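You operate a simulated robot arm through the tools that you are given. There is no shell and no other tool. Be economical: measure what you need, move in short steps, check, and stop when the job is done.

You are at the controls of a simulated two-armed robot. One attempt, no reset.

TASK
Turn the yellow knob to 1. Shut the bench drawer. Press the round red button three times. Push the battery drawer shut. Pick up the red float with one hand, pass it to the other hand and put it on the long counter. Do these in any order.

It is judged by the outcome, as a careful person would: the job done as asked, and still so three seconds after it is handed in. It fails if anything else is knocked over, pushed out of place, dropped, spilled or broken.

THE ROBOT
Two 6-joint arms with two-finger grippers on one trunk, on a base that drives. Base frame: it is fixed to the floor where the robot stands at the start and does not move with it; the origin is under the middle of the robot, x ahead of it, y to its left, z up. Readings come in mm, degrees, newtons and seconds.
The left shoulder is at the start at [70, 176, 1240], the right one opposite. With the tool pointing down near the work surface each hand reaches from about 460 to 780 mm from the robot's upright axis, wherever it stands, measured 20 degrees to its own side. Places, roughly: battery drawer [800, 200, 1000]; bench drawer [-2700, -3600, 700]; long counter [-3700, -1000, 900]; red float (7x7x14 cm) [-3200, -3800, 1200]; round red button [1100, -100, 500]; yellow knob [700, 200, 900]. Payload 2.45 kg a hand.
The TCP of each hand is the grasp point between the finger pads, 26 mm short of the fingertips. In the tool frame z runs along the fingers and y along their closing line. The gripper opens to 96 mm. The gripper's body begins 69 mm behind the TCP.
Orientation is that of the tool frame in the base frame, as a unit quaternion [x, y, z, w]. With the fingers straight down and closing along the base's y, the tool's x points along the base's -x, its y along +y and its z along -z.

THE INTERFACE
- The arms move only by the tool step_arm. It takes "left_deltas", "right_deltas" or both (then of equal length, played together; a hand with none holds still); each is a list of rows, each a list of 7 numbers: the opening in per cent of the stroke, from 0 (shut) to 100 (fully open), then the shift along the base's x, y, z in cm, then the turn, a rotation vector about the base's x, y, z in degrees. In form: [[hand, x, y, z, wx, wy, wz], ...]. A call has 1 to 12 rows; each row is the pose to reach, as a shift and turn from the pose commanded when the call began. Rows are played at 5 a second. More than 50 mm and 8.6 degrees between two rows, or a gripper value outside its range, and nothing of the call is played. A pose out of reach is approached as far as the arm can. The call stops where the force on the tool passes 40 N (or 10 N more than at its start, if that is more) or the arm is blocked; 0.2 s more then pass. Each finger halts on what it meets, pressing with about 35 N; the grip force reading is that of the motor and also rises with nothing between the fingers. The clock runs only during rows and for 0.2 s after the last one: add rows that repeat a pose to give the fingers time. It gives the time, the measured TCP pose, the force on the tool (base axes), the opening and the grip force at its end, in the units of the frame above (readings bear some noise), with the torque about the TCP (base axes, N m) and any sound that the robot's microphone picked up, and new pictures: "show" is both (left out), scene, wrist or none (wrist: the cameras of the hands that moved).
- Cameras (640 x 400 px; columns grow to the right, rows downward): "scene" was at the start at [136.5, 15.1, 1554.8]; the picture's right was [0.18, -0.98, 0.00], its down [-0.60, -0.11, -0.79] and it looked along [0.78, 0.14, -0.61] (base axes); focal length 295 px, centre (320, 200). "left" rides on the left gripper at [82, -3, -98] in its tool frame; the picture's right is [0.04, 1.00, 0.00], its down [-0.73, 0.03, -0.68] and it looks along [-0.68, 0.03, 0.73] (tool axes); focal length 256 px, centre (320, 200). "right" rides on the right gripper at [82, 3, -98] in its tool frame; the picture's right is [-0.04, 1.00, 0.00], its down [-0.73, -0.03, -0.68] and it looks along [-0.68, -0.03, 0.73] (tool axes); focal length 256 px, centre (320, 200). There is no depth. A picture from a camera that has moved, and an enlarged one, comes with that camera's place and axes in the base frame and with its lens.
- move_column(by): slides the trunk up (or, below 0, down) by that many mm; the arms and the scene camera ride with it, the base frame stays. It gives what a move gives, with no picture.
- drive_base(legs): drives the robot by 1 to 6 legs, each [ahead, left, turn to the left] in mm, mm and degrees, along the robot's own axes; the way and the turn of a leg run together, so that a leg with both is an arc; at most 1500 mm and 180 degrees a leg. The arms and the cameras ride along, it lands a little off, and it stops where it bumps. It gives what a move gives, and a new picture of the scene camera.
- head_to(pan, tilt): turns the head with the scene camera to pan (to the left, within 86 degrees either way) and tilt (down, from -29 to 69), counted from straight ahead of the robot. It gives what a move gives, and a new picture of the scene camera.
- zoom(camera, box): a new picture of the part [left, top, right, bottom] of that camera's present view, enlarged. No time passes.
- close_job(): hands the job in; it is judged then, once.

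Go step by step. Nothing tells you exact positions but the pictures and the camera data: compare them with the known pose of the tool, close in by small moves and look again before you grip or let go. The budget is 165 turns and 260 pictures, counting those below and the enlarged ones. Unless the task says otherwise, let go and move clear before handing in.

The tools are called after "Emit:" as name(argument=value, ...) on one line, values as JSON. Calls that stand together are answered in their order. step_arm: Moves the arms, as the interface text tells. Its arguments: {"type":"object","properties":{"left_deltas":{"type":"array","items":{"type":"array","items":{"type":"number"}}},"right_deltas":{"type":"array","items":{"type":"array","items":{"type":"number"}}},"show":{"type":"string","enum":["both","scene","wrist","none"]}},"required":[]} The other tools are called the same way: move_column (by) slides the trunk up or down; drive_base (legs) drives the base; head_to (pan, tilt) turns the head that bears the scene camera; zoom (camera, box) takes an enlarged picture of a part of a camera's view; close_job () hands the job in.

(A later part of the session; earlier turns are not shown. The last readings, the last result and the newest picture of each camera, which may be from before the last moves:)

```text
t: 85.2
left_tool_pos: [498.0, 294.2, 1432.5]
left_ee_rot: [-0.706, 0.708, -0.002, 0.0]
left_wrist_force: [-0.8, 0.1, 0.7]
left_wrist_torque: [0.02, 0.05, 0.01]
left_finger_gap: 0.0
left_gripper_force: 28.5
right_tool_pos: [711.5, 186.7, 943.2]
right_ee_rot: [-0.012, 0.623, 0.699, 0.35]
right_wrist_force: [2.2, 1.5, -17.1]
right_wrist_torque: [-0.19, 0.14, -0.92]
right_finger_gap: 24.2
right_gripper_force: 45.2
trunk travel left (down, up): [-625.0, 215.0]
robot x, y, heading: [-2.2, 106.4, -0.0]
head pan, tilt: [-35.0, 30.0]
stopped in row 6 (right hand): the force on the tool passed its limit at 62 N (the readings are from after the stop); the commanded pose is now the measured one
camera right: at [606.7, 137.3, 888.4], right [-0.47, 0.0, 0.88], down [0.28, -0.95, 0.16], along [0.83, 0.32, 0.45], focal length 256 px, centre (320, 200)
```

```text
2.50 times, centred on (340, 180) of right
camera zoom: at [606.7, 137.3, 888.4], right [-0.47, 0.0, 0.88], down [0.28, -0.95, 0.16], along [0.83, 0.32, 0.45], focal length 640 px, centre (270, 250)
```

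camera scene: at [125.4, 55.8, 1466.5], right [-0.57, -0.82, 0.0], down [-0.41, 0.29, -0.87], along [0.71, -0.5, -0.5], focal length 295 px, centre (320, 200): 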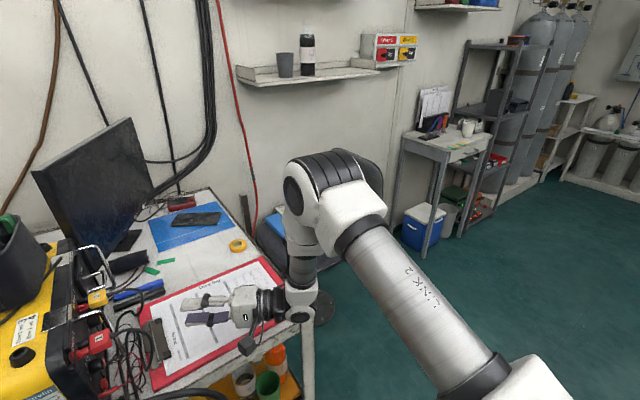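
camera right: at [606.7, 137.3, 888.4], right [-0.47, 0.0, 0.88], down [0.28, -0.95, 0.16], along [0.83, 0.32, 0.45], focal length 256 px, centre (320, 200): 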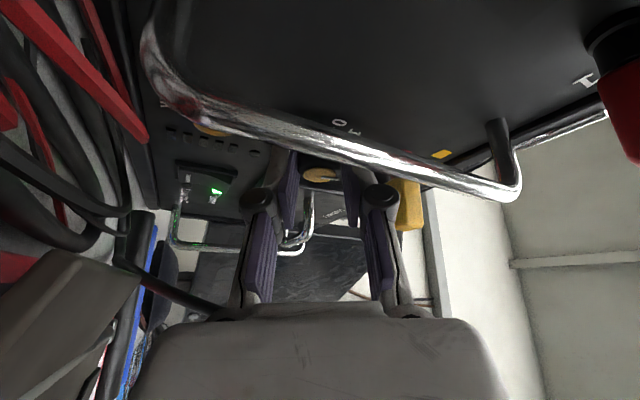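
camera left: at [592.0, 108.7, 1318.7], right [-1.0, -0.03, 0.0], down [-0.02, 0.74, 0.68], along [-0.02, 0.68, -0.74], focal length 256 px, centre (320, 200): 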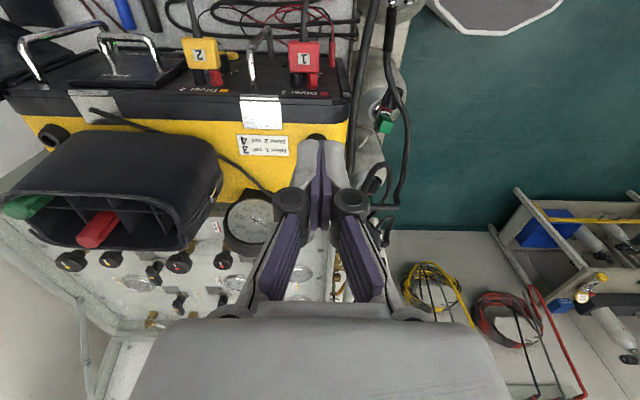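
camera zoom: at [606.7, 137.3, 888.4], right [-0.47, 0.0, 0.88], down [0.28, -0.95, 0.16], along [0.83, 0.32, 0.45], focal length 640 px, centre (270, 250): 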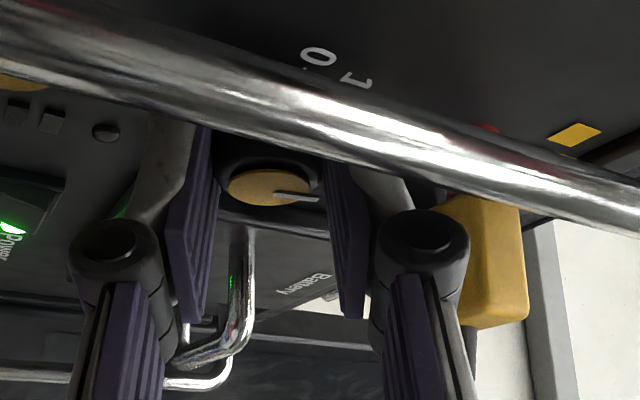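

The pointer turned with the hand; the upper finger link has met the chrome guard. I'll let go, back off, rotate the hand back and take a second bite.

Emit:
step_arm(right_deltas=[[20, 0, 0, 0, 0, 0, 0], [33, 0, 0, 0, 0, 0, 0], [33, -0.55, -1.3, -0.4, 0, 0, 0], [33, -1.1, -2.65, -0.85, 0, 0, 0], [33, -1.1, -2.6, -0.5, 0, 7.5, 0], [33, -1.1, -2.5, -0.3, 0, 15, 0], [33, -1.1, -2.4, 0, 0, 22.5, 0], [33, -1.1, -2.3, 0.3, 0, 30, 0], [33, -1.1, -2.1, 0.5, 0, 37.5, 0], [33, -1.1, -1.95, 0.7, 0, 45, 0], [33, -1.1, -1.95, 0.7, 0, 45, 0]], show="none")

Emit:
zoom(camera="right", box=[240, 80, 440, 220])

```text
t: 87.6
left_tool_pos: [500.0, 293.8, 1431.9]
left_ee_rot: [-0.706, 0.708, -0.001, -0.001]
left_wrist_force: [0.2, 0.2, 0.8]
left_wrist_torque: [0.01, 0.0, -0.02]
left_finger_gap: 0.2
left_gripper_force: 28.4
right_tool_pos: [700.8, 165.8, 947.2]
right_ee_rot: [0.259, 0.709, 0.651, 0.083]
right_wrist_force: [0.7, -0.3, -0.1]
right_wrist_torque: [0.04, 0.0, -0.01]
right_finger_gap: 31.9
right_gripper_force: 0.0
trunk travel left (down, up): [-625.0, 215.0]
robot x, y, heading: [-0.9, 107.6, -0.1]
head pan, tilt: [-35.0, 30.0]
```

```text
2.86 times, centred on (340, 150) of right
camera zoom: at [588.6, 116.9, 982.8], right [0.29, 0.0, 0.96], down [0.31, -0.95, -0.1], along [0.9, 0.32, -0.28], focal length 731 px, centre (263, 343)
```

zoom: 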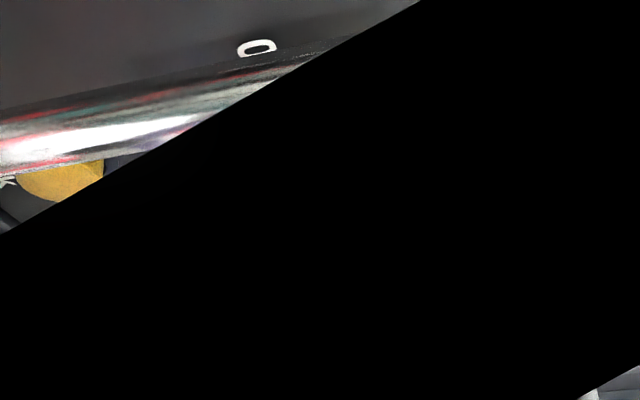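

The camera just sits in the cable's picture; the hand is at +15° with about 45° still to turn. Re-gripping.

Emit:
step_arm(right_deltas=[[33, 0.35, 0.7, 0.25, 0, 0, 0], [33, 0.7, 1.45, 0.25, 0, 0, 0], [33, 1.07, 2.18, 0.25, 0, 0, 0], [33, 1.07, 2.18, 0.25, 0, 0, 0], [10, 1.07, 2.18, 0.25, 0, 0, 0], [0, 1.07, 2.18, 0.25, 0, 0, 0], [0, 1.07, 2.18, 0.25, 0, 0, 0]], show="wrist")

```text
t: 89.2
left_tool_pos: [500.8, 293.5, 1432.6]
left_ee_rot: [-0.707, 0.708, -0.001, -0.001]
left_wrist_force: [0.8, -0.2, -0.3]
left_wrist_torque: [0.0, 0.03, 0.0]
left_finger_gap: 0.0
left_gripper_force: 28.6
right_tool_pos: [713.3, 185.3, 949.5]
right_ee_rot: [0.259, 0.709, 0.651, 0.083]
right_wrist_force: [-7.6, -3.4, -10.7]
right_wrist_torque: [-0.25, 0.08, 0.09]
right_finger_gap: 24.4
right_gripper_force: 44.9
trunk travel left (down, up): [-625.0, 215.0]
robot x, y, heading: [-2.4, 110.1, -0.2]
head pan, tilt: [-35.0, 30.0]
camera right: at [599.3, 138.0, 984.8], right [0.29, 0.0, 0.96], down [0.31, -0.95, -0.1], along [0.9, 0.32, -0.28], focal length 256 px, centre (320, 200)
```

right: 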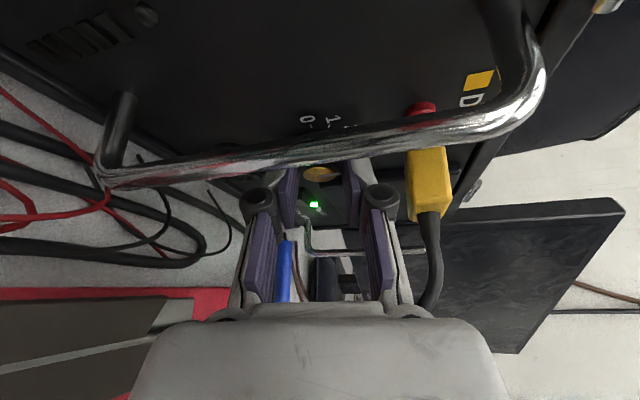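

Gripped. Turning the remaining 45°.

Emit:
step_arm(right_deltas=[[0, -0.02, 0, -0.13, 0, -7.5, 0], [0, -0.03, 0, -0.27, 0, -15, 0], [0, -0.02, 0, -0.4, 0, -22.5, 0], [0, 0, 0, -0.53, 0, -30, 0], [0, 0.05, 0, -0.66, 0, -37.5, 0], [0, 0.1, 0, -0.78, 0, -44, 0], [0, 0.1, 0, -0.78, 0, -44, 0]], show="none")

Emit:
zoom(camera="right", box=[240, 80, 440, 220])

```text
t: 90.8
left_tool_pos: [498.1, 292.1, 1431.9]
left_ee_rot: [-0.707, 0.708, -0.002, -0.001]
left_wrist_force: [-0.6, 0.2, 0.1]
left_wrist_torque: [0.01, 0.0, 0.0]
left_finger_gap: 0.1
left_gripper_force: 28.7
right_tool_pos: [714.0, 186.7, 945.7]
right_ee_rot: [-0.005, 0.625, 0.701, 0.344]
right_wrist_force: [-15.9, -8.9, -8.8]
right_wrist_torque: [-0.23, 0.01, 0.13]
right_finger_gap: 24.2
right_gripper_force: 45.2
trunk travel left (down, up): [-625.0, 215.0]
robot x, y, heading: [2.9, 107.8, -0.1]
head pan, tilt: [-35.0, 30.0]
```

```text
2.86 times, centred on (340, 150) of right
camera zoom: at [607.6, 138.2, 890.8], right [-0.46, 0.0, 0.89], down [0.29, -0.95, 0.15], along [0.84, 0.32, 0.44], focal length 731 px, centre (263, 343)
```

zoom: 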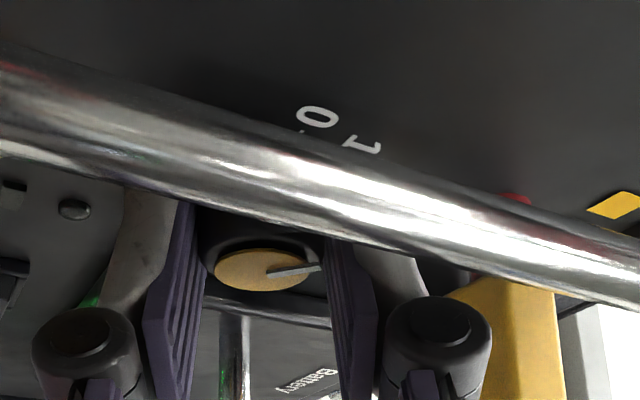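

Turn finished. I'll release, back out and look at the pointer.

Emit:
step_arm(right_deltas=[[20, 0, 0, 0, 0, 0, 0], [33, 0, 0, 0, 0, 0, 0], [33, -0.75, -1.8, -0.5, 0, 0, 0], [33, -1.5, -3.5, -1.1, 0, 0, 0], [33, -3, -7, -1, 0, 7.5, 0], [33, -4.5, -10, -0.5, 0, 15, 0], [33, -6, -13, 0, 0, 22.5, 0], [33, -8, -16.5, 0.5, 0, 30, 0], [33, -9, -18.5, 1, 0, 30, 0]], show="none")

Emit:
zoom(camera="right", box=[240, 20, 400, 120])

```text
t: 92.8
left_tool_pos: [500.3, 295.0, 1432.6]
left_ee_rot: [-0.707, 0.708, -0.002, -0.001]
left_wrist_force: [-0.1, 0.8, 1.0]
left_wrist_torque: [-0.05, -0.01, -0.01]
left_finger_gap: 0.0
left_gripper_force: 28.8
right_tool_pos: [623.2, 4.9, 952.6]
right_ee_rot: [0.178, 0.693, 0.678, 0.168]
right_wrist_force: [-0.7, 0.2, 0.1]
right_wrist_torque: [0.01, 0.01, 0.0]
right_finger_gap: 31.7
right_gripper_force: 0.0
trunk travel left (down, up): [-625.0, 215.0]
robot x, y, heading: [2.5, 108.6, -0.0]
head pan, tilt: [-35.0, 30.0]
```

```text
4.00 times, centred on (320, 70) of right
camera zoom: at [503.3, -44.3, 959.0], right [0.05, 0.0, 1.0], down [0.32, -0.95, -0.02], along [0.94, 0.32, -0.05], focal length 1024 px, centre (320, 720)
```

zoom: 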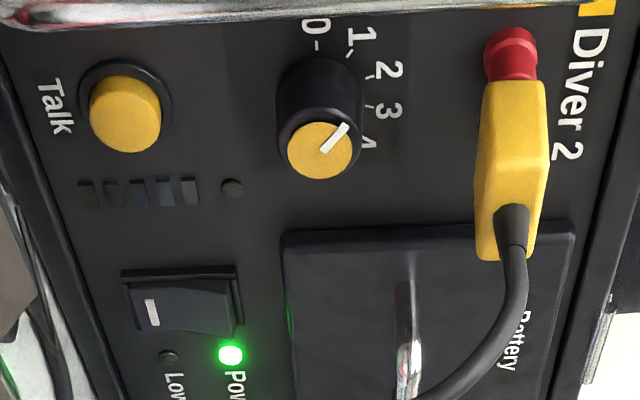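

Pointer is nearly at 1; zooming to measure the remaining error.

Emit:
zoom(camera="right", box=[302, 20, 350, 70])

```text
8.00 times, centred on (326, 45) of right
camera zoom: at [503.3, -44.3, 959.0], right [0.05, 0.0, 1.0], down [0.32, -0.95, -0.02], along [0.94, 0.32, -0.05], focal length 2048 px, centre (272, 1440)
```

zoom: 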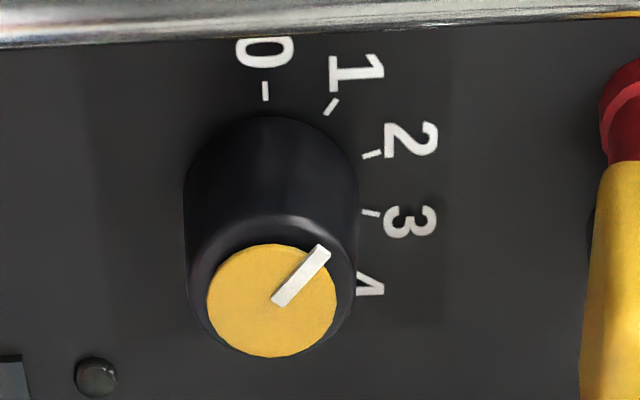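

The pointer reads about −52° where 1 is at −56…−58°; a small extra nudge is worthwhile. I'll go back in for a few more degrees.

Emit:
step_arm(right_deltas=[[33, 1.8, 3.7, -0.1, 0, 0, 0], [33, 3.6, 7.4, -0.3, 0, 0, 0], [33, 5.3, 11, -0.5, 0, 0, 0], [33, 6.8, 14, -0.5, 0, 0, 0], [33, 7.6, 16, -0.5, 0, 0, 0], [33, 8.3, 17.3, -0.5, 0, 0, 0], [33, 8.8, 18.2, -0.5, 0, 0, 0], [33, 8.8, 18.2, -0.5, 0, 0, 0], [10, 8.8, 18.2, -0.5, 0, 0, 0], [0, 8.8, 18.2, -0.5, 0, 0, 0], [0, 8.8, 18.2, -0.5, 0, 0, 0]], show="none")

Emit:
step_arm(right_deltas=[[0, 0, 0, -0.05, 0, -3, 0], [0, 0, 0, -0.1, 0, -6.5, 0], [0, 0, 0, -0.1, 0, -6.5, 0], [20, 0, 0, -0.1, 0, -6.5, 0], [33, 0, 0, -0.1, 0, -6.5, 0], [33, -0.8, -1.7, -0.1, 0, -6.5, 0], [33, -1.6, -3.5, 0, 0, -6.5, 0], [33, -3.4, -7.2, 0.1, 0, -6.5, 0], [33, -5.2, -11, 0.3, 0, -6.5, 0], [33, -7, -14.6, 0.5, 0, -6.5, 0], [33, -8.8, -18.2, 0.5, 0, -6.5, 0]], show="none")

Emit:
zoom(camera="right", box=[294, 15, 358, 75])

```text
t: 95.2
left_tool_pos: [501.5, 293.4, 1432.6]
left_ee_rot: [-0.706, 0.708, -0.001, -0.002]
left_wrist_force: [-0.3, -0.1, 0.4]
left_wrist_torque: [-0.02, 0.03, -0.03]
left_finger_gap: 0.0
left_gripper_force: 28.9
right_tool_pos: [713.8, 184.2, 949.1]
right_ee_rot: [0.178, 0.693, 0.678, 0.168]
right_wrist_force: [-2.8, 1.2, -2.6]
right_wrist_torque: [-0.02, 0.0, -0.78]
right_finger_gap: 24.0
right_gripper_force: 45.3
trunk travel left (down, up): [-625.0, 215.0]
robot x, y, heading: [-1.0, 108.8, -0.3]
head pan, tilt: [-35.0, 30.0]
```

```text
t: 97.6
left_tool_pos: [499.4, 291.2, 1433.3]
left_ee_rot: [-0.707, 0.708, -0.001, -0.001]
left_wrist_force: [-0.2, 0.0, -0.1]
left_wrist_torque: [0.02, -0.03, -0.01]
left_finger_gap: 0.0
left_gripper_force: 28.3
right_tool_pos: [622.7, -1.2, 956.0]
right_ee_rot: [0.137, 0.681, 0.689, 0.208]
right_wrist_force: [-0.2, 0.2, -1.1]
right_wrist_torque: [-0.01, -0.01, 0.01]
right_finger_gap: 31.7
right_gripper_force: 0.0
trunk travel left (down, up): [-625.0, 215.0]
robot x, y, heading: [-3.0, 107.7, 0.0]
head pan, tilt: [-35.0, 30.0]
```

```text
6.67 times, centred on (326, 45) of right
camera zoom: at [504.0, -49.5, 947.0], right [-0.06, 0.0, 1.0], down [0.32, -0.95, 0.02], along [0.94, 0.32, 0.06], focal length 1707 px, centre (280, 1233)
```

zoom: 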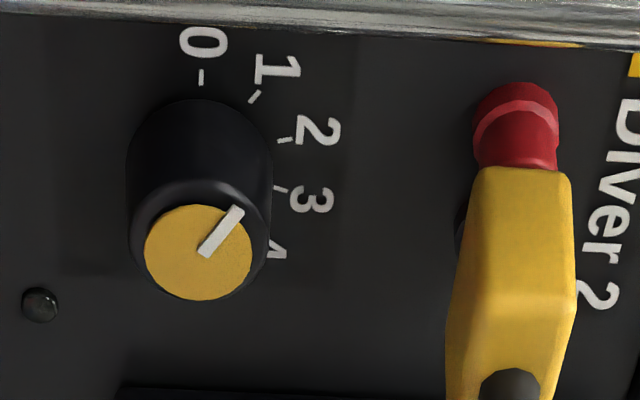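

The pointer lines up with 1. Next the red button: I'll bring the right hand back to tool-down and tucked, then look under the right side of the desk.

Emit:
step_arm(right_deltas=[[33, -1.2, -1.5, 1, -7.4, 2.2, 1.5], [33, -2.4, -3, 2, -14.75, 4.45, 2.9], [33, -3.6, -4, 3, -22.1, 6.7, 4.4], [33, -4.8, -5, 4, -29.5, 8.9, 5.9], [33, -6, -6, 5, -36.9, 11.1, 7.3], [33, -7.2, -7, 6, -44.25, 13.35, 8.8], [33, -8.4, -8, 7, -51.6, 15.6, 10.3], [20, -9.6, -9, 8, -59, 17.8, 11.7], [10, -10.8, -9, 8.5, -66.4, 20, 13.2], [0, -12, -9, 9, -73.75, 22.25, 14.7], [0, -13, -9, 9.5, -81.1, 24.5, 16.1], [0, -14, -9, 9.5, -88.5, 26.7, 17.6]], show="none")

Emit:
head_to(pan=-25, tilt=45)

```text
t: 100.2
left_tool_pos: [500.5, 296.2, 1431.2]
left_ee_rot: [-0.706, 0.708, -0.002, -0.002]
left_wrist_force: [1.1, 0.7, 0.7]
left_wrist_torque: [-0.04, -0.01, -0.02]
left_finger_gap: 0.1
left_gripper_force: 28.9
right_tool_pos: [482.0, -81.6, 1047.0]
right_ee_rot: [-0.004, 1.0, -0.001, 0.002]
right_wrist_force: [-0.4, 0.0, -0.3]
right_wrist_torque: [-0.05, -0.02, 0.02]
right_finger_gap: 0.0
right_gripper_force: 28.3
right hand out of reach, approached as far as the arm can: row 12
trunk travel left (down, up): [-625.0, 215.0]
robot x, y, heading: [-0.3, 104.8, -0.1]
head pan, tilt: [-35.0, 30.0]
```

```text
t: 101.0
left_tool_pos: [500.7, 292.2, 1433.2]
left_ee_rot: [-0.706, 0.709, -0.001, -0.001]
left_wrist_force: [-0.6, 1.2, 0.9]
left_wrist_torque: [0.0, 0.02, 0.02]
left_finger_gap: 0.0
left_gripper_force: 28.8
right_tool_pos: [482.3, -82.5, 1046.7]
right_ee_rot: [-0.003, 1.0, 0.001, 0.003]
right_wrist_force: [0.4, -0.1, 0.2]
right_wrist_torque: [-0.04, -0.02, 0.0]
right_finger_gap: 0.1
right_gripper_force: 28.4
trunk travel left (down, up): [-625.0, 215.0]
robot x, y, heading: [-2.9, 107.6, -0.0]
head pan, tilt: [-25.0, 45.0]
camera scene: at [125.0, 72.9, 1444.0], right [-0.42, -0.91, 0.0], down [-0.64, 0.3, -0.71], along [0.64, -0.3, -0.71], focal length 295 px, centre (320, 200)
```

scene: 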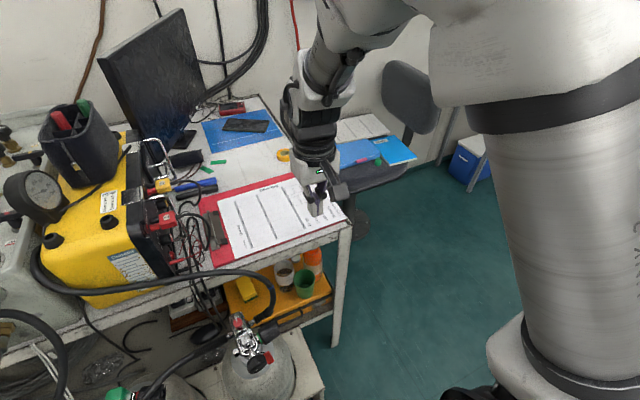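

I'll back off and slide right to view under the desk from its open end.

Emit:
drive_base(legs=[[-150, 0, 0], [0, -800, 0]])

Emit:
head_to(pan=15, tilt=35)

```text
t: 106.2
left_tool_pos: [346.4, -514.4, 1432.3]
left_ee_rot: [-0.701, 0.714, -0.001, -0.002]
left_wrist_force: [1.2, -0.4, 0.1]
left_wrist_torque: [0.02, -0.01, 0.01]
left_finger_gap: 0.0
left_gripper_force: 28.6
right_tool_pos: [322.7, -890.9, 1046.5]
right_ee_rot: [0.003, 1.0, -0.001, 0.003]
right_wrist_force: [0.4, -0.4, 0.1]
right_wrist_torque: [0.04, -0.01, 0.0]
right_finger_gap: 0.0
right_gripper_force: 28.5
trunk travel left (down, up): [-625.0, 215.0]
robot x, y, heading: [-156.3, -691.8, -0.9]
head pan, tilt: [-25.0, 45.0]
camera scene: at [-31.8, -728.9, 1443.9], right [-0.44, -0.9, 0.0], down [-0.64, 0.31, -0.71], along [0.64, -0.31, -0.71], focal length 295 px, centre (320, 200)
```

scene: 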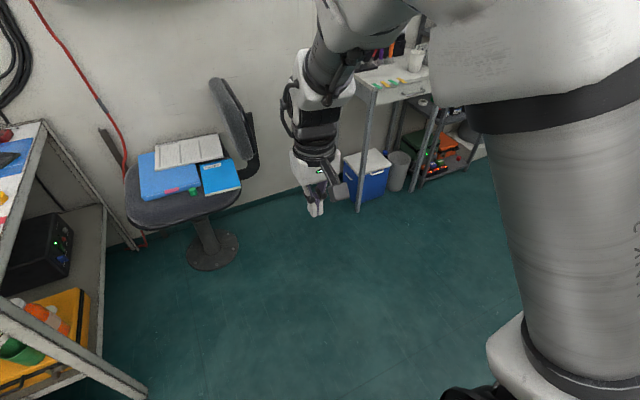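

```text
t: 107.3
left_tool_pos: [347.2, -514.1, 1432.2]
left_ee_rot: [-0.701, 0.713, -0.001, -0.001]
left_wrist_force: [-0.6, 0.5, 0.0]
left_wrist_torque: [0.01, 0.01, 0.02]
left_finger_gap: 0.0
left_gripper_force: 28.7
right_tool_pos: [323.6, -889.7, 1045.8]
right_ee_rot: [0.003, 1.0, 0.0, 0.002]
right_wrist_force: [-0.4, 0.5, -0.8]
right_wrist_torque: [0.0, 0.0, 0.04]
right_finger_gap: 0.1
right_gripper_force: 28.4
trunk travel left (down, up): [-625.0, 215.0]
robot x, y, heading: [-156.3, -689.4, -0.8]
head pan, tilt: [15.0, 35.0]
camera scene: at [-19.6, -672.2, 1458.7], right [0.24, -0.97, 0.0], down [-0.56, -0.14, -0.82], along [0.79, 0.2, -0.57], focal length 295 px, centre (320, 200)
```

scene: 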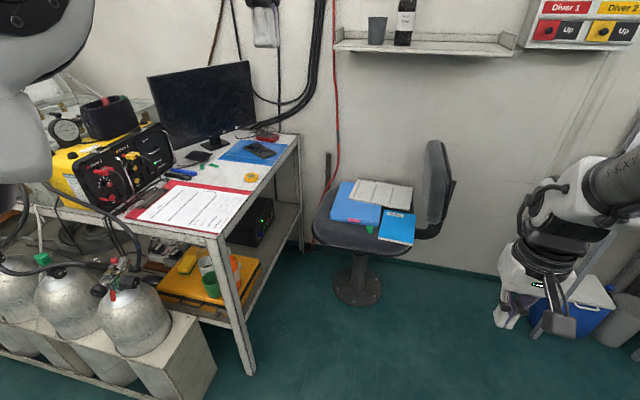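

A black unit stands on the shelf under the desk, its lit panel facing the desk's right end — the red button is likely there. Zooming.

Emit:
zoom(camera="scene", box=[210, 170, 310, 270])

Emit:
zoom(camera="scene", box=[510, 0, 640, 60])

```text
4.00 times, centred on (260, 220) of scene
camera zoom: at [-19.6, -672.2, 1458.7], right [0.24, -0.97, 0.0], down [-0.56, -0.14, -0.82], along [0.79, 0.2, -0.57], focal length 1179 px, centre (560, 120)
```

zoom: 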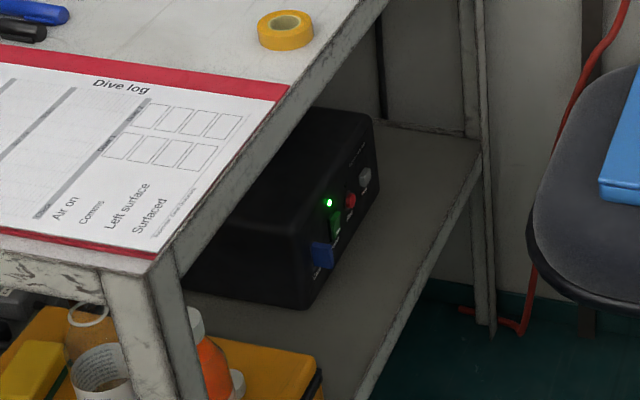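

```text
4.92 times, centred on (575, 30) of scene
camera zoom: at [-19.6, -672.2, 1458.7], right [0.24, -0.97, 0.0], down [-0.56, -0.14, -0.82], along [0.79, 0.2, -0.57], focal length 1451 px, centre (-935, 1037)
```

zoom: 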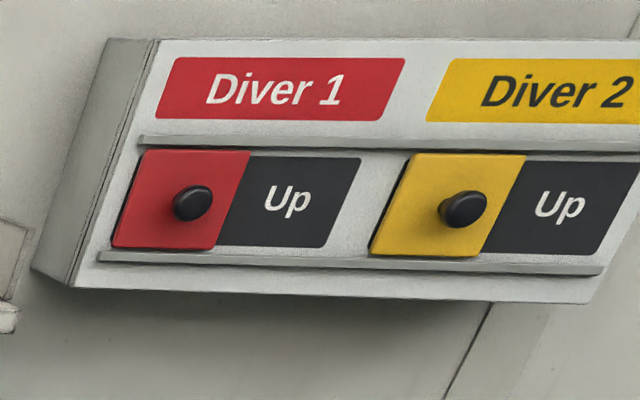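

The unit's panel faces −y with a blue switch, green switch, red round button and a grey one; red is near (1069, −114, 500). I'll park diagonally at the desk's right end, away from the chair.

Emit:
drive_base(legs=[[0, 0, 45.9], [550, -460, 0]])

Emit:
head_to(pan=5, tilt=50)

```text
t: 113.4
left_tool_pos: [806.3, -156.6, 1431.8]
left_ee_rot: [0.922, -0.387, 0.001, 0.0]
left_wrist_force: [0.1, -0.4, 1.3]
left_wrist_torque: [-0.03, 0.01, -0.01]
left_finger_gap: 0.3
left_gripper_force: 28.1
right_tool_pos: [1056.9, -437.7, 1046.9]
right_ee_rot: [-0.383, 0.924, 0.0, 0.002]
right_wrist_force: [0.1, -0.7, 0.1]
right_wrist_torque: [0.0, -0.03, 0.04]
right_finger_gap: 0.3
right_gripper_force: 28.6
trunk travel left (down, up): [-625.0, 215.0]
robot x, y, heading: [578.9, -640.9, 44.7]
head pan, tilt: [15.0, 35.0]
camera scene: at [660.6, -530.3, 1458.8], right [0.86, -0.51, 0.0], down [-0.29, -0.49, -0.82], along [0.41, 0.71, -0.57], focal length 295 px, centre (320, 200)
```

scene: 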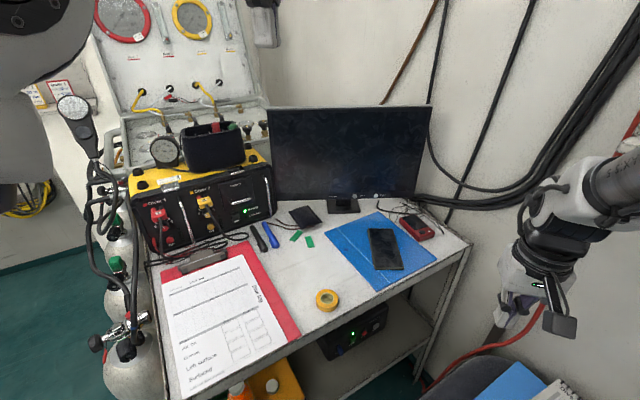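

```text
t: 114.2
left_tool_pos: [806.3, -156.9, 1431.6]
left_ee_rot: [0.922, -0.386, 0.002, 0.0]
left_wrist_force: [-0.1, 0.2, 0.0]
left_wrist_torque: [0.02, -0.03, -0.01]
left_finger_gap: 0.0
left_gripper_force: 28.1
right_tool_pos: [1057.7, -439.1, 1047.0]
right_ee_rot: [-0.383, 0.924, 0.001, 0.001]
right_wrist_force: [0.2, 0.5, 0.6]
right_wrist_torque: [0.03, 0.0, 0.02]
right_finger_gap: 0.0
right_gripper_force: 28.7
trunk travel left (down, up): [-625.0, 215.0]
robot x, y, heading: [583.7, -639.3, 44.5]
head pan, tilt: [5.0, 50.0]
camera scene: at [666.6, -547.4, 1437.0], right [0.76, -0.65, 0.0], down [-0.5, -0.58, -0.64], along [0.42, 0.49, -0.77], focal length 295 px, centre (320, 200)
```

scene: 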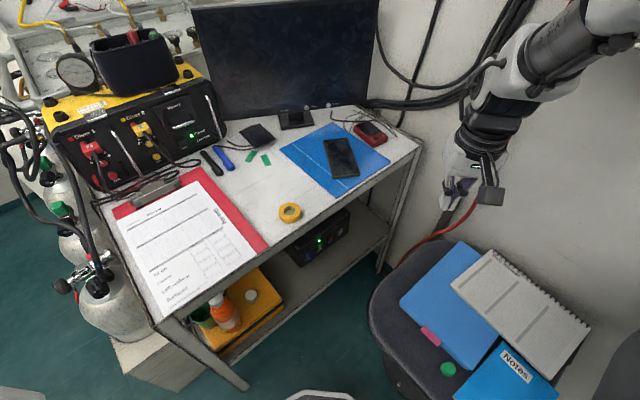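

Position is good. Lowering the trunk 280 mm, which stays clear of desk and chair, then viewing the button.

Emit:
move_column(by=-280)

Emit:
head_to(pan=8, tilt=45)

Emit:
zoom(camera="scene", box=[270, 160, 400, 260])

```text
t: 117.0
left_tool_pos: [804.8, -157.9, 1150.9]
left_ee_rot: [0.922, -0.386, 0.002, 0.001]
left_wrist_force: [0.4, -0.3, 0.5]
left_wrist_torque: [-0.01, -0.03, 0.0]
left_finger_gap: 0.1
left_gripper_force: 28.6
right_tool_pos: [1057.2, -438.9, 767.3]
right_ee_rot: [-0.382, 0.924, 0.002, 0.003]
right_wrist_force: [0.0, 0.0, -0.3]
right_wrist_torque: [-0.02, 0.01, -0.02]
right_finger_gap: 0.0
right_gripper_force: 28.7
trunk travel left (down, up): [-345.0, 495.0]
robot x, y, heading: [580.3, -641.8, 44.7]
head pan, tilt: [5.0, 50.0]
```

```text
t: 117.7
left_tool_pos: [805.5, -156.1, 1152.1]
left_ee_rot: [0.922, -0.387, 0.001, 0.001]
left_wrist_force: [-0.6, -0.3, 0.8]
left_wrist_torque: [-0.05, -0.02, 0.0]
left_finger_gap: 0.4
left_gripper_force: 28.6
right_tool_pos: [1056.3, -437.9, 766.6]
right_ee_rot: [-0.383, 0.924, 0.001, 0.002]
right_wrist_force: [-0.6, -0.3, -0.1]
right_wrist_torque: [0.0, -0.01, -0.01]
right_finger_gap: 0.0
right_gripper_force: 28.8
trunk travel left (down, up): [-345.0, 495.0]
robot x, y, heading: [581.5, -645.6, 44.9]
head pan, tilt: [8.0, 45.0]
camera scene: at [665.8, -541.6, 1163.9], right [0.79, -0.61, 0.0], down [-0.43, -0.56, -0.71], along [0.43, 0.56, -0.71], focal length 295 px, centre (320, 200)
```

scene: 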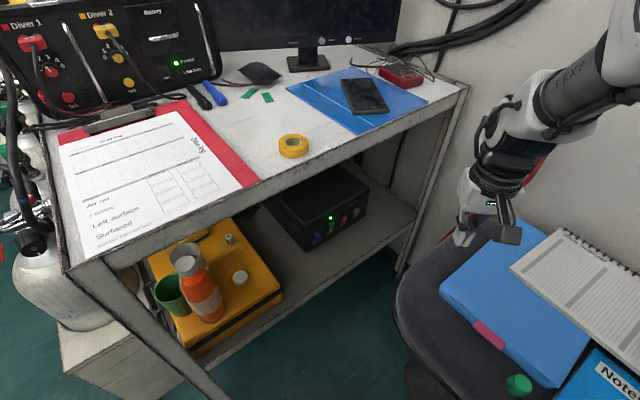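

```text
4.00 times, centred on (335, 210) of scene
camera zoom: at [665.8, -541.6, 1163.9], right [0.79, -0.61, 0.0], down [-0.43, -0.56, -0.71], along [0.43, 0.56, -0.71], focal length 1179 px, centre (260, 160)
```

zoom: 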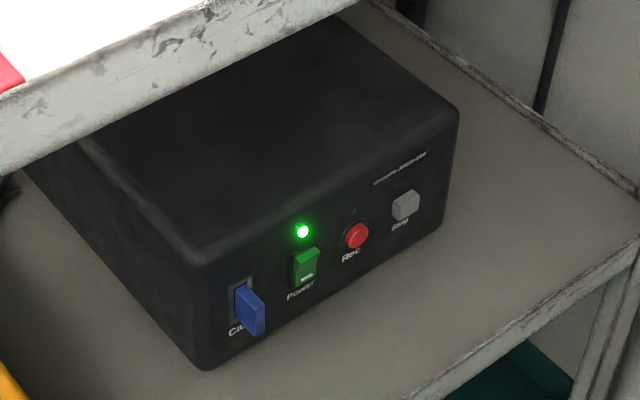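

The red "Rec" button is near (1101, −98, 465). I'll bring the closed right fingers toward it, pitched 35° off vertical toward the panel.

Emit:
step_arm(right_deltas=[[0, 0.6, 2.8, -1, 5, 0, 0], [0, 1.2, 5.6, -2.5, 10, 0, 0], [0, 1.8, 8.4, -5, 15, 0, 0], [0, 2.4, 11.2, -8, 20, 0, 0], [0, 3, 14, -11, 25, 0, 0], [0, 3.5, 16.8, -14.5, 30, 0, 0], [0, 4, 19.6, -17.7, 35, 0, 0], [0, 4.5, 22.3, -20.7, 35, 0, 0], [0, 4.5, 22.3, -20.7, 35, 0, 0]], show="both")

```text
t: 119.7
left_tool_pos: [806.6, -157.5, 1151.9]
left_ee_rot: [0.922, -0.387, 0.002, 0.0]
left_wrist_force: [-0.3, -0.6, 0.6]
left_wrist_torque: [0.0, 0.02, -0.01]
left_finger_gap: 0.0
left_gripper_force: 28.3
right_tool_pos: [1103.6, -214.7, 556.0]
right_ee_rot: [-0.364, 0.881, 0.278, 0.119]
right_wrist_force: [0.5, -1.1, 0.3]
right_wrist_torque: [0.01, 0.02, -0.02]
right_finger_gap: 0.0
right_gripper_force: 29.0
trunk travel left (down, up): [-345.0, 495.0]
robot x, y, heading: [578.8, -640.6, 44.8]
head pan, tilt: [8.0, 45.0]
camera scene: at [665.4, -542.1, 1164.0], right [0.79, -0.61, 0.0], down [-0.43, -0.56, -0.71], along [0.43, 0.56, -0.71], focal length 295 px, centre (320, 200)
camera right: at [1042.0, -318.1, 604.8], right [-0.68, 0.6, 0.42], down [0.54, 0.01, 0.84], along [0.5, 0.8, -0.33], focal length 256 px, centre (320, 200)
```

scene: 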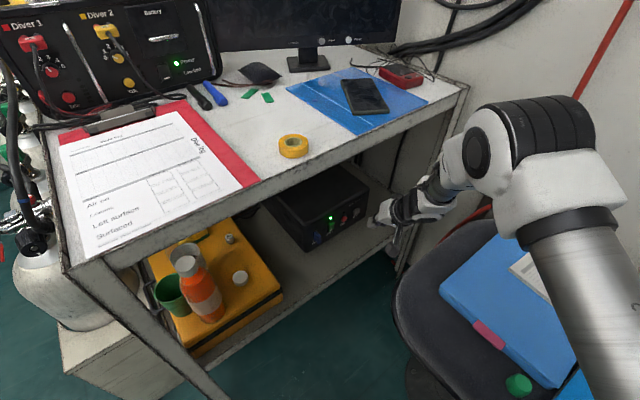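
right: 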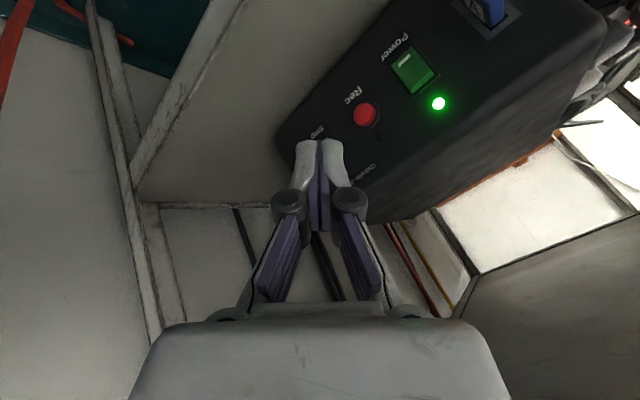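

Combining views, the button is at about (1087, −112, 481). I'll move the tip to just in front of it and look.

Emit:
step_arm(right_deltas=[[0, -0.8, 1.5, -2.5, 0, 0, 0], [0, -1.4, 3, -4.5, 0, 0, 0], [0, -1.66, 4.5, -6, 0, 0, 0], [0, -1.66, 5.6, -6.3, 0, 0, 0], [0, -1.66, 5.6, -6.3, 0, 0, 0]], show="wrist")

Emit:
zoom(camera="scene", box=[300, 170, 400, 250])

```text
t: 120.9
left_tool_pos: [805.5, -157.3, 1152.7]
left_ee_rot: [0.922, -0.387, 0.001, 0.001]
left_wrist_force: [-1.1, 0.2, -0.6]
left_wrist_torque: [0.01, -0.02, -0.02]
left_finger_gap: 0.2
left_gripper_force: 28.4
right_tool_pos: [1085.4, -159.8, 495.7]
right_ee_rot: [-0.364, 0.881, 0.278, 0.118]
right_wrist_force: [0.3, 0.1, -0.4]
right_wrist_torque: [0.04, -0.01, -0.02]
right_finger_gap: 0.2
right_gripper_force: 28.4
trunk travel left (down, up): [-345.0, 495.0]
robot x, y, heading: [580.5, -642.0, 44.5]
head pan, tilt: [8.0, 45.0]
camera right: at [1024.6, -262.8, 544.2], right [-0.68, 0.6, 0.42], down [0.54, 0.01, 0.84], along [0.5, 0.8, -0.33], focal length 256 px, centre (320, 200)
```

right: 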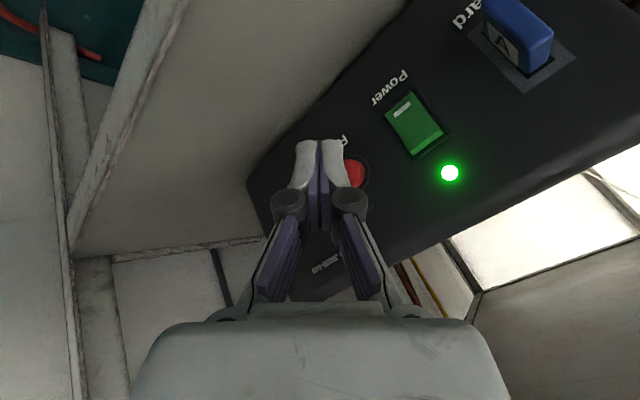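

```text
5.00 times, centred on (350, 210) of scene
camera zoom: at [665.8, -541.6, 1163.9], right [0.79, -0.61, 0.0], down [-0.43, -0.56, -0.71], along [0.43, 0.56, -0.71], focal length 1474 px, centre (170, 150)
```

zoom: 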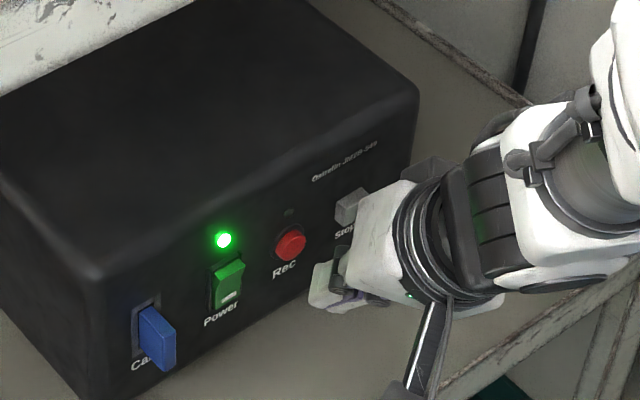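

The tip is aligned just in front of the button. First press: advance toward +y.

Emit:
step_arm(right_deltas=[[0, 0, 1, 0, 0, 0, 0], [0, 0, 1.7, 0, 0, 0, 0], [0, 0, 2.2, 0, 0, 0, 0], [0, 0, 2.6, 0, 0, 0, 0], [0, 0, 3, 0, 0, 0, 0]], show="wrist")

Emit:
zoom(camera="scene", box=[300, 170, 400, 250])

```text
t: 122.1
left_tool_pos: [806.5, -157.5, 1153.4]
left_ee_rot: [0.922, -0.387, 0.003, 0.0]
left_wrist_force: [0.5, -0.6, -0.7]
left_wrist_torque: [0.01, -0.01, -0.01]
left_finger_gap: 0.0
left_gripper_force: 28.6
right_tool_pos: [1085.4, -130.6, 496.8]
right_ee_rot: [-0.363, 0.881, 0.278, 0.117]
right_wrist_force: [-0.7, -7.7, -0.3]
right_wrist_torque: [-0.11, 0.03, -0.01]
right_finger_gap: 0.0
right_gripper_force: 28.9
trunk travel left (down, up): [-345.0, 495.0]
robot x, y, heading: [580.2, -644.4, 44.5]
head pan, tilt: [8.0, 45.0]
heard: click
camera right: at [1024.4, -233.5, 544.5], right [-0.68, 0.6, 0.42], down [0.54, 0.01, 0.84], along [0.5, 0.8, -0.33], focal length 256 px, centre (320, 200)
```

right: 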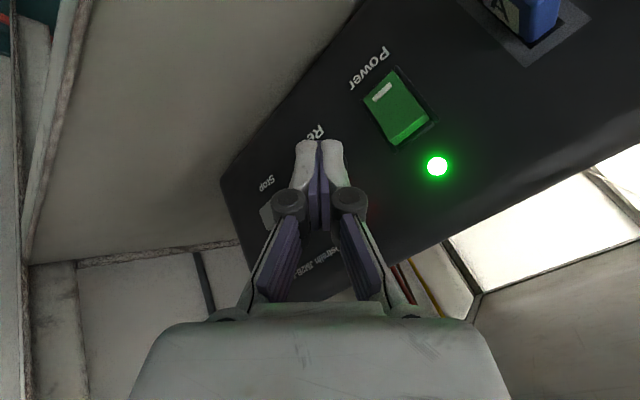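

```text
5.00 times, centred on (350, 210) of scene
camera zoom: at [665.9, -542.2, 1163.9], right [0.79, -0.61, 0.0], down [-0.43, -0.56, -0.71], along [0.43, 0.56, -0.71], focal length 1474 px, centre (170, 150)
```

zoom: 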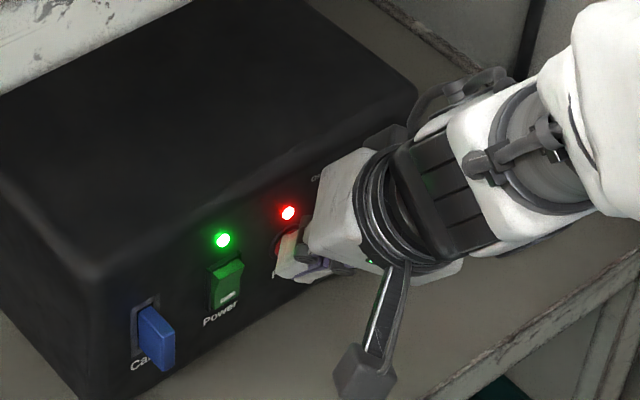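

One click and the record lamp came on. Release fully.

Emit:
step_arm(right_deltas=[[0, 0, -1, 0, 0, 0, 0], [0, 0, -2.2, 0, 0, 0, 0], [0, 0, -2.8, 0, 0, 0, 0], [0, 0, -2.8, 0, 0, 0, 0]], show="none")

Emit:
step_arm(right_deltas=[[0, 0, 1, 0, 0, 0, 0], [0, 0, 1.7, 0, 0, 0, 0], [0, 0, 2.2, 0, 0, 0, 0], [0, 0, 2.6, 0, 0, 0, 0], [0, 0, 2.8, 0, 0, 0, 0]], show="none")

Emit:
step_arm(right_deltas=[[0, 0, -1, 0, 0, 0, 0], [0, 0, -2.2, 0, 0, 0, 0], [0, 0, -2.8, 0, 0, 0, 0], [0, 0, -2.8, 0, 0, 0, 0]], show="none")

```text
t: 123.1
left_tool_pos: [806.2, -156.9, 1152.2]
left_ee_rot: [0.922, -0.387, 0.002, 0.001]
left_wrist_force: [-0.8, 0.1, -0.1]
left_wrist_torque: [0.04, 0.0, -0.03]
left_finger_gap: 0.1
left_gripper_force: 28.6
right_tool_pos: [1085.3, -157.0, 497.0]
right_ee_rot: [-0.364, 0.88, 0.28, 0.118]
right_wrist_force: [0.2, -0.8, 0.6]
right_wrist_torque: [0.02, -0.01, 0.01]
right_finger_gap: 0.0
right_gripper_force: 28.5
trunk travel left (down, up): [-345.0, 495.0]
robot x, y, heading: [580.8, -636.5, 44.5]
head pan, tilt: [8.0, 45.0]
```

```text
t: 124.3
left_tool_pos: [805.4, -157.7, 1152.6]
left_ee_rot: [0.922, -0.387, 0.002, 0.0]
left_wrist_force: [-1.3, 0.0, 0.5]
left_wrist_torque: [0.01, 0.03, 0.0]
left_finger_gap: 0.0
left_gripper_force: 28.6
right_tool_pos: [1085.8, -129.1, 495.8]
right_ee_rot: [-0.364, 0.881, 0.278, 0.117]
right_wrist_force: [-0.3, -8.3, 1.4]
right_wrist_torque: [-0.07, 0.03, -0.02]
right_finger_gap: 0.0
right_gripper_force: 28.6
trunk travel left (down, up): [-345.0, 495.0]
robot x, y, heading: [582.1, -639.8, 44.6]
head pan, tilt: [8.0, 45.0]
heard: click
```

```text
t: 125.3
left_tool_pos: [806.1, -158.0, 1152.2]
left_ee_rot: [0.922, -0.387, 0.002, 0.001]
left_wrist_force: [1.1, 0.6, -0.2]
left_wrist_torque: [-0.03, 0.0, -0.02]
left_finger_gap: 0.1
left_gripper_force: 28.2
right_tool_pos: [1086.3, -157.0, 496.4]
right_ee_rot: [-0.364, 0.881, 0.279, 0.118]
right_wrist_force: [0.3, 0.2, 0.3]
right_wrist_torque: [0.01, 0.0, 0.02]
right_finger_gap: 0.0
right_gripper_force: 28.6
trunk travel left (down, up): [-345.0, 495.0]
robot x, y, heading: [579.9, -638.7, 44.5]
head pan, tilt: [8.0, 45.0]
```

Second click heard and released. Now the third press, release, and check.

Emit:
step_arm(right_deltas=[[0, 0, 1, 0, 0, 0, 0], [0, 0, 1.7, 0, 0, 0, 0], [0, 0, 2.2, 0, 0, 0, 0], [0, 0, 2.6, 0, 0, 0, 0], [0, 0, 2.8, 0, 0, 0, 0]], show="none")

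Emit:
step_arm(right_deltas=[[0, 0, -1, 0, 0, 0, 0], [0, 0, -2.2, 0, 0, 0, 0], [0, 0, -4, 0, 0, 0, 0], [0, 0, -6, 2, 0, 0, 0], [0, 0, -8.5, 6, 0, 0, 0]], show="wrist")

```text
t: 126.5
left_tool_pos: [805.7, -157.0, 1152.9]
left_ee_rot: [0.922, -0.387, 0.002, 0.0]
left_wrist_force: [0.2, 0.0, 0.2]
left_wrist_torque: [-0.03, 0.01, 0.04]
left_finger_gap: 0.0
left_gripper_force: 28.7
right_tool_pos: [1085.1, -129.6, 496.3]
right_ee_rot: [-0.364, 0.881, 0.279, 0.116]
right_wrist_force: [0.5, -8.6, -1.2]
right_wrist_torque: [-0.12, 0.01, -0.02]
right_finger_gap: 0.0
right_gripper_force: 29.0
trunk travel left (down, up): [-345.0, 495.0]
robot x, y, heading: [581.5, -641.7, 44.5]
head pan, tilt: [8.0, 45.0]
heard: click
```

```text
t: 127.7
left_tool_pos: [804.4, -158.4, 1152.6]
left_ee_rot: [0.922, -0.387, 0.001, 0.0]
left_wrist_force: [0.4, 0.6, -0.5]
left_wrist_torque: [0.01, -0.05, 0.02]
left_finger_gap: 0.0
left_gripper_force: 28.6
right_tool_pos: [1085.5, -215.4, 557.7]
right_ee_rot: [-0.364, 0.881, 0.279, 0.117]
right_wrist_force: [-0.9, -1.1, -0.1]
right_wrist_torque: [0.02, 0.0, -0.02]
right_finger_gap: 0.0
right_gripper_force: 28.4
trunk travel left (down, up): [-345.0, 495.0]
robot x, y, heading: [578.2, -642.3, 44.5]
head pan, tilt: [8.0, 45.0]
camera right: at [1023.9, -318.0, 606.0], right [-0.68, 0.6, 0.42], down [0.54, 0.01, 0.84], along [0.5, 0.8, -0.33], focal length 256 px, centre (320, 200)
```

right: 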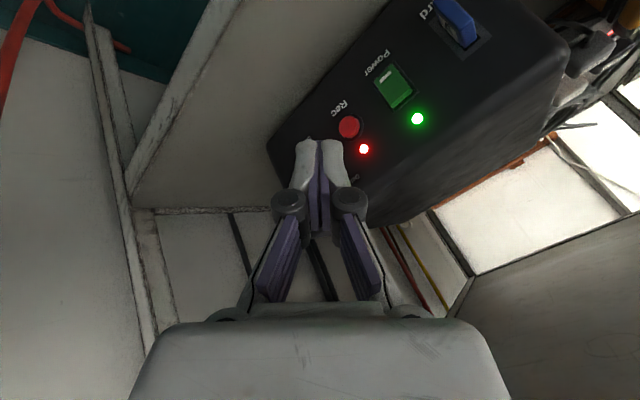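

Three separate clicks are done. I'll withdraw the right hand the way it came and raise the trunk.

Emit:
step_arm(right_deltas=[[0, -0.3, -3, 3, -5, 0, 0], [0, -0.6, -6, 6, -10, 0, 0], [0, -0.9, -9, 9, -15, 0, 0], [0, -1.2, -12, 12, -20, 0, 0], [0, -1.6, -15, 15, -25, 0, 0], [0, -2, -18, 18, -30, 0, 0], [0, -2.5, -20, 20, -35, 0, 0], [0, -2.9, -22.3, 20.9, -35, 0, 0]], show="none")

Emit:
move_column(by=280)

Emit:
drive_base(legs=[[-700, 0, 0], [0, 0, -90]])

```text
t: 129.5
left_tool_pos: [805.2, -157.4, 1153.4]
left_ee_rot: [0.922, -0.386, 0.002, 0.0]
left_wrist_force: [0.9, -0.3, -0.2]
left_wrist_torque: [0.02, -0.01, -0.01]
left_finger_gap: 0.0
left_gripper_force: 28.4
right_tool_pos: [1056.4, -437.6, 766.3]
right_ee_rot: [-0.383, 0.924, 0.001, 0.002]
right_wrist_force: [-0.2, -1.0, 0.9]
right_wrist_torque: [0.02, -0.01, -0.02]
right_finger_gap: 0.0
right_gripper_force: 27.9
trunk travel left (down, up): [-345.0, 495.0]
robot x, y, heading: [577.3, -638.7, 44.5]
head pan, tilt: [8.0, 45.0]
```

```text
t: 132.3
left_tool_pos: [805.0, -158.2, 1431.7]
left_ee_rot: [0.922, -0.387, 0.001, 0.0]
left_wrist_force: [0.5, -0.1, -0.3]
left_wrist_torque: [-0.03, 0.03, 0.01]
left_finger_gap: 0.0
left_gripper_force: 28.3
right_tool_pos: [1057.0, -436.9, 1045.3]
right_ee_rot: [-0.383, 0.924, 0.001, 0.002]
right_wrist_force: [-0.2, -0.2, 0.7]
right_wrist_torque: [0.01, -0.01, -0.01]
right_finger_gap: 0.2
right_gripper_force: 28.0
trunk travel left (down, up): [-625.0, 215.0]
robot x, y, heading: [578.2, -643.7, 44.6]
head pan, tilt: [8.0, 45.0]
```

```text
t: 140.0
left_tool_pos: [572.9, -1358.0, 1431.7]
left_ee_rot: [-0.377, 0.926, 0.0, -0.001]
left_wrist_force: [0.5, -0.3, 0.8]
left_wrist_torque: [0.0, 0.0, 0.05]
left_finger_gap: 0.0
left_gripper_force: 27.9
right_tool_pos: [292.2, -1607.8, 1046.2]
right_ee_rot: [0.384, 0.923, -0.001, 0.003]
right_wrist_force: [-0.1, 0.0, 0.5]
right_wrist_torque: [-0.01, -0.04, 0.0]
right_finger_gap: 0.0
right_gripper_force: 28.6
trunk travel left (down, up): [-625.0, 215.0]
robot x, y, heading: [90.1, -1131.7, -45.5]
head pan, tilt: [8.0, 45.0]
camera scene: at [190.1, -1216.0, 1443.9], right [-0.61, -0.79, 0.0], down [-0.56, 0.43, -0.71], along [0.56, -0.43, -0.71], focal length 295 px, centre (320, 200)
```

scene: 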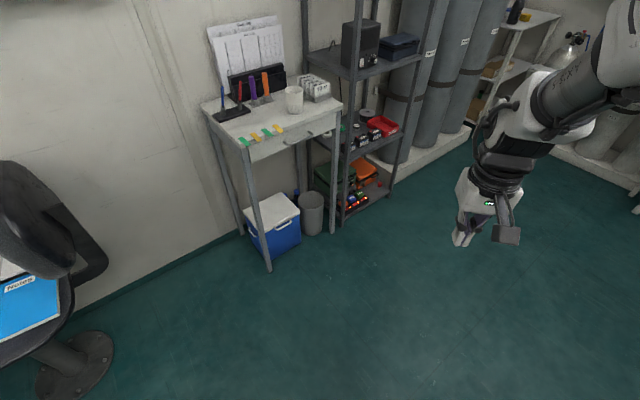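

Turning toward the far bench area to survey the way.

Emit:
drive_base(legs=[[0, 0, -93]])

Emit:
head_to(pan=0, tilt=18)

```text
t: 144.3
left_tool_pos: [-174.8, -1595.9, 1432.6]
left_ee_rot: [0.423, 0.906, 0.001, -0.001]
left_wrist_force: [1.0, 0.6, 0.8]
left_wrist_torque: [-0.03, -0.03, 0.01]
left_finger_gap: 0.0
left_gripper_force: 28.4
right_tool_pos: [-402.3, -1295.0, 1045.5]
right_ee_rot: [0.938, 0.346, -0.003, 0.001]
right_wrist_force: [-0.5, 0.2, -0.4]
right_wrist_torque: [0.0, 0.0, 0.02]
right_finger_gap: 0.1
right_gripper_force: 28.6
trunk travel left (down, up): [-625.0, 215.0]
robot x, y, heading: [93.8, -1131.6, -139.9]
head pan, tilt: [8.0, 45.0]
camera scene: at [-2.4, -1223.5, 1443.9], right [-0.74, 0.67, 0.0], down [0.47, 0.53, -0.71], along [-0.47, -0.53, -0.71], focal length 295 px, centre (320, 200)
```

scene: 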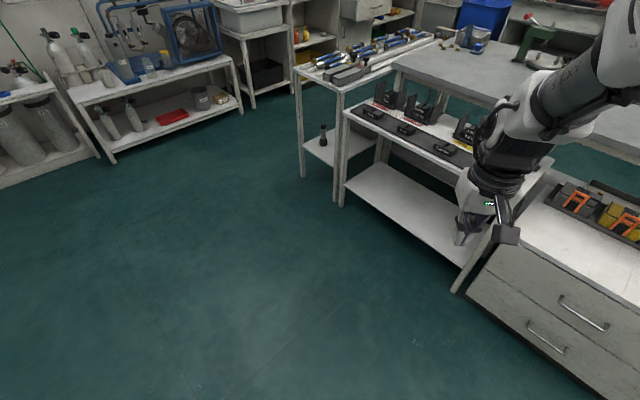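

```text
t: 145.3
left_tool_pos: [-173.5, -1593.9, 1432.7]
left_ee_rot: [0.423, 0.906, 0.001, -0.002]
left_wrist_force: [-0.3, 0.9, 0.2]
left_wrist_torque: [-0.01, 0.0, 0.01]
left_finger_gap: 0.0
left_gripper_force: 28.3
right_tool_pos: [-402.2, -1294.8, 1045.5]
right_ee_rot: [0.939, 0.345, -0.002, 0.001]
right_wrist_force: [0.0, 0.5, 0.3]
right_wrist_torque: [0.05, 0.0, 0.01]
right_finger_gap: 0.0
right_gripper_force: 28.2
trunk travel left (down, up): [-625.0, 215.0]
robot x, y, heading: [91.0, -1126.7, -140.0]
head pan, tilt: [0.0, 18.0]
camera scene: at [-19.4, -1223.1, 1485.8], right [-0.64, 0.77, 0.0], down [0.24, 0.2, -0.95], along [-0.73, -0.61, -0.31], focal length 295 px, centre (320, 200)
```

scene: 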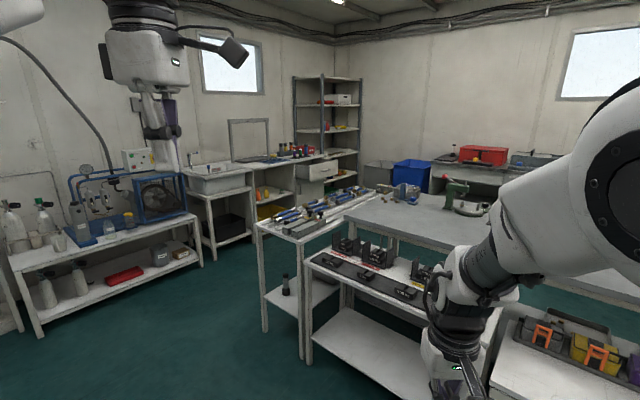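

The workshop: the drawer is under the far bench, the float should be on the tall rack, and the long counter is by the window on the right. A corridor about 1.1 m wide runs at y≈−3100; I'll head there facing −x.

Emit:
drive_base(legs=[[0, 0, -40], [240, 1300, 0], [0, 660, 0]])

```text
t: 157.2
left_tool_pos: [-685.0, -3287.5, 1431.6]
left_ee_rot: [0.714, 0.7, 0.001, -0.002]
left_wrist_force: [-0.2, 0.3, 0.2]
left_wrist_torque: [0.01, 0.01, 0.0]
left_finger_gap: 0.0
left_gripper_force: 28.7
right_tool_pos: [-660.5, -2911.6, 1045.0]
right_ee_rot: [1.0, -0.006, -0.003, 0.0]
right_wrist_force: [-0.4, -0.4, 0.9]
right_wrist_torque: [0.0, 0.0, 0.0]
right_finger_gap: 0.0
right_gripper_force: 28.6
trunk travel left (down, up): [-625.0, 215.0]
robot x, y, heading: [-183.4, -3111.0, 178.9]
head pan, tilt: [0.0, 18.0]
camera scene: at [-323.4, -3108.6, 1485.8], right [0.02, 1.0, 0.0], down [0.31, -0.01, -0.95], along [-0.95, 0.02, -0.31], focal length 295 px, centre (320, 200)
```

scene: 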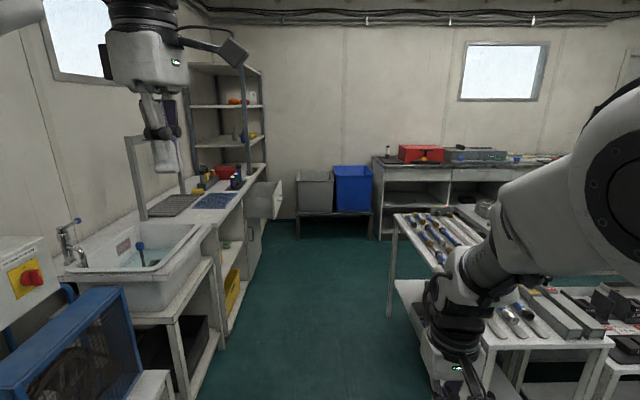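

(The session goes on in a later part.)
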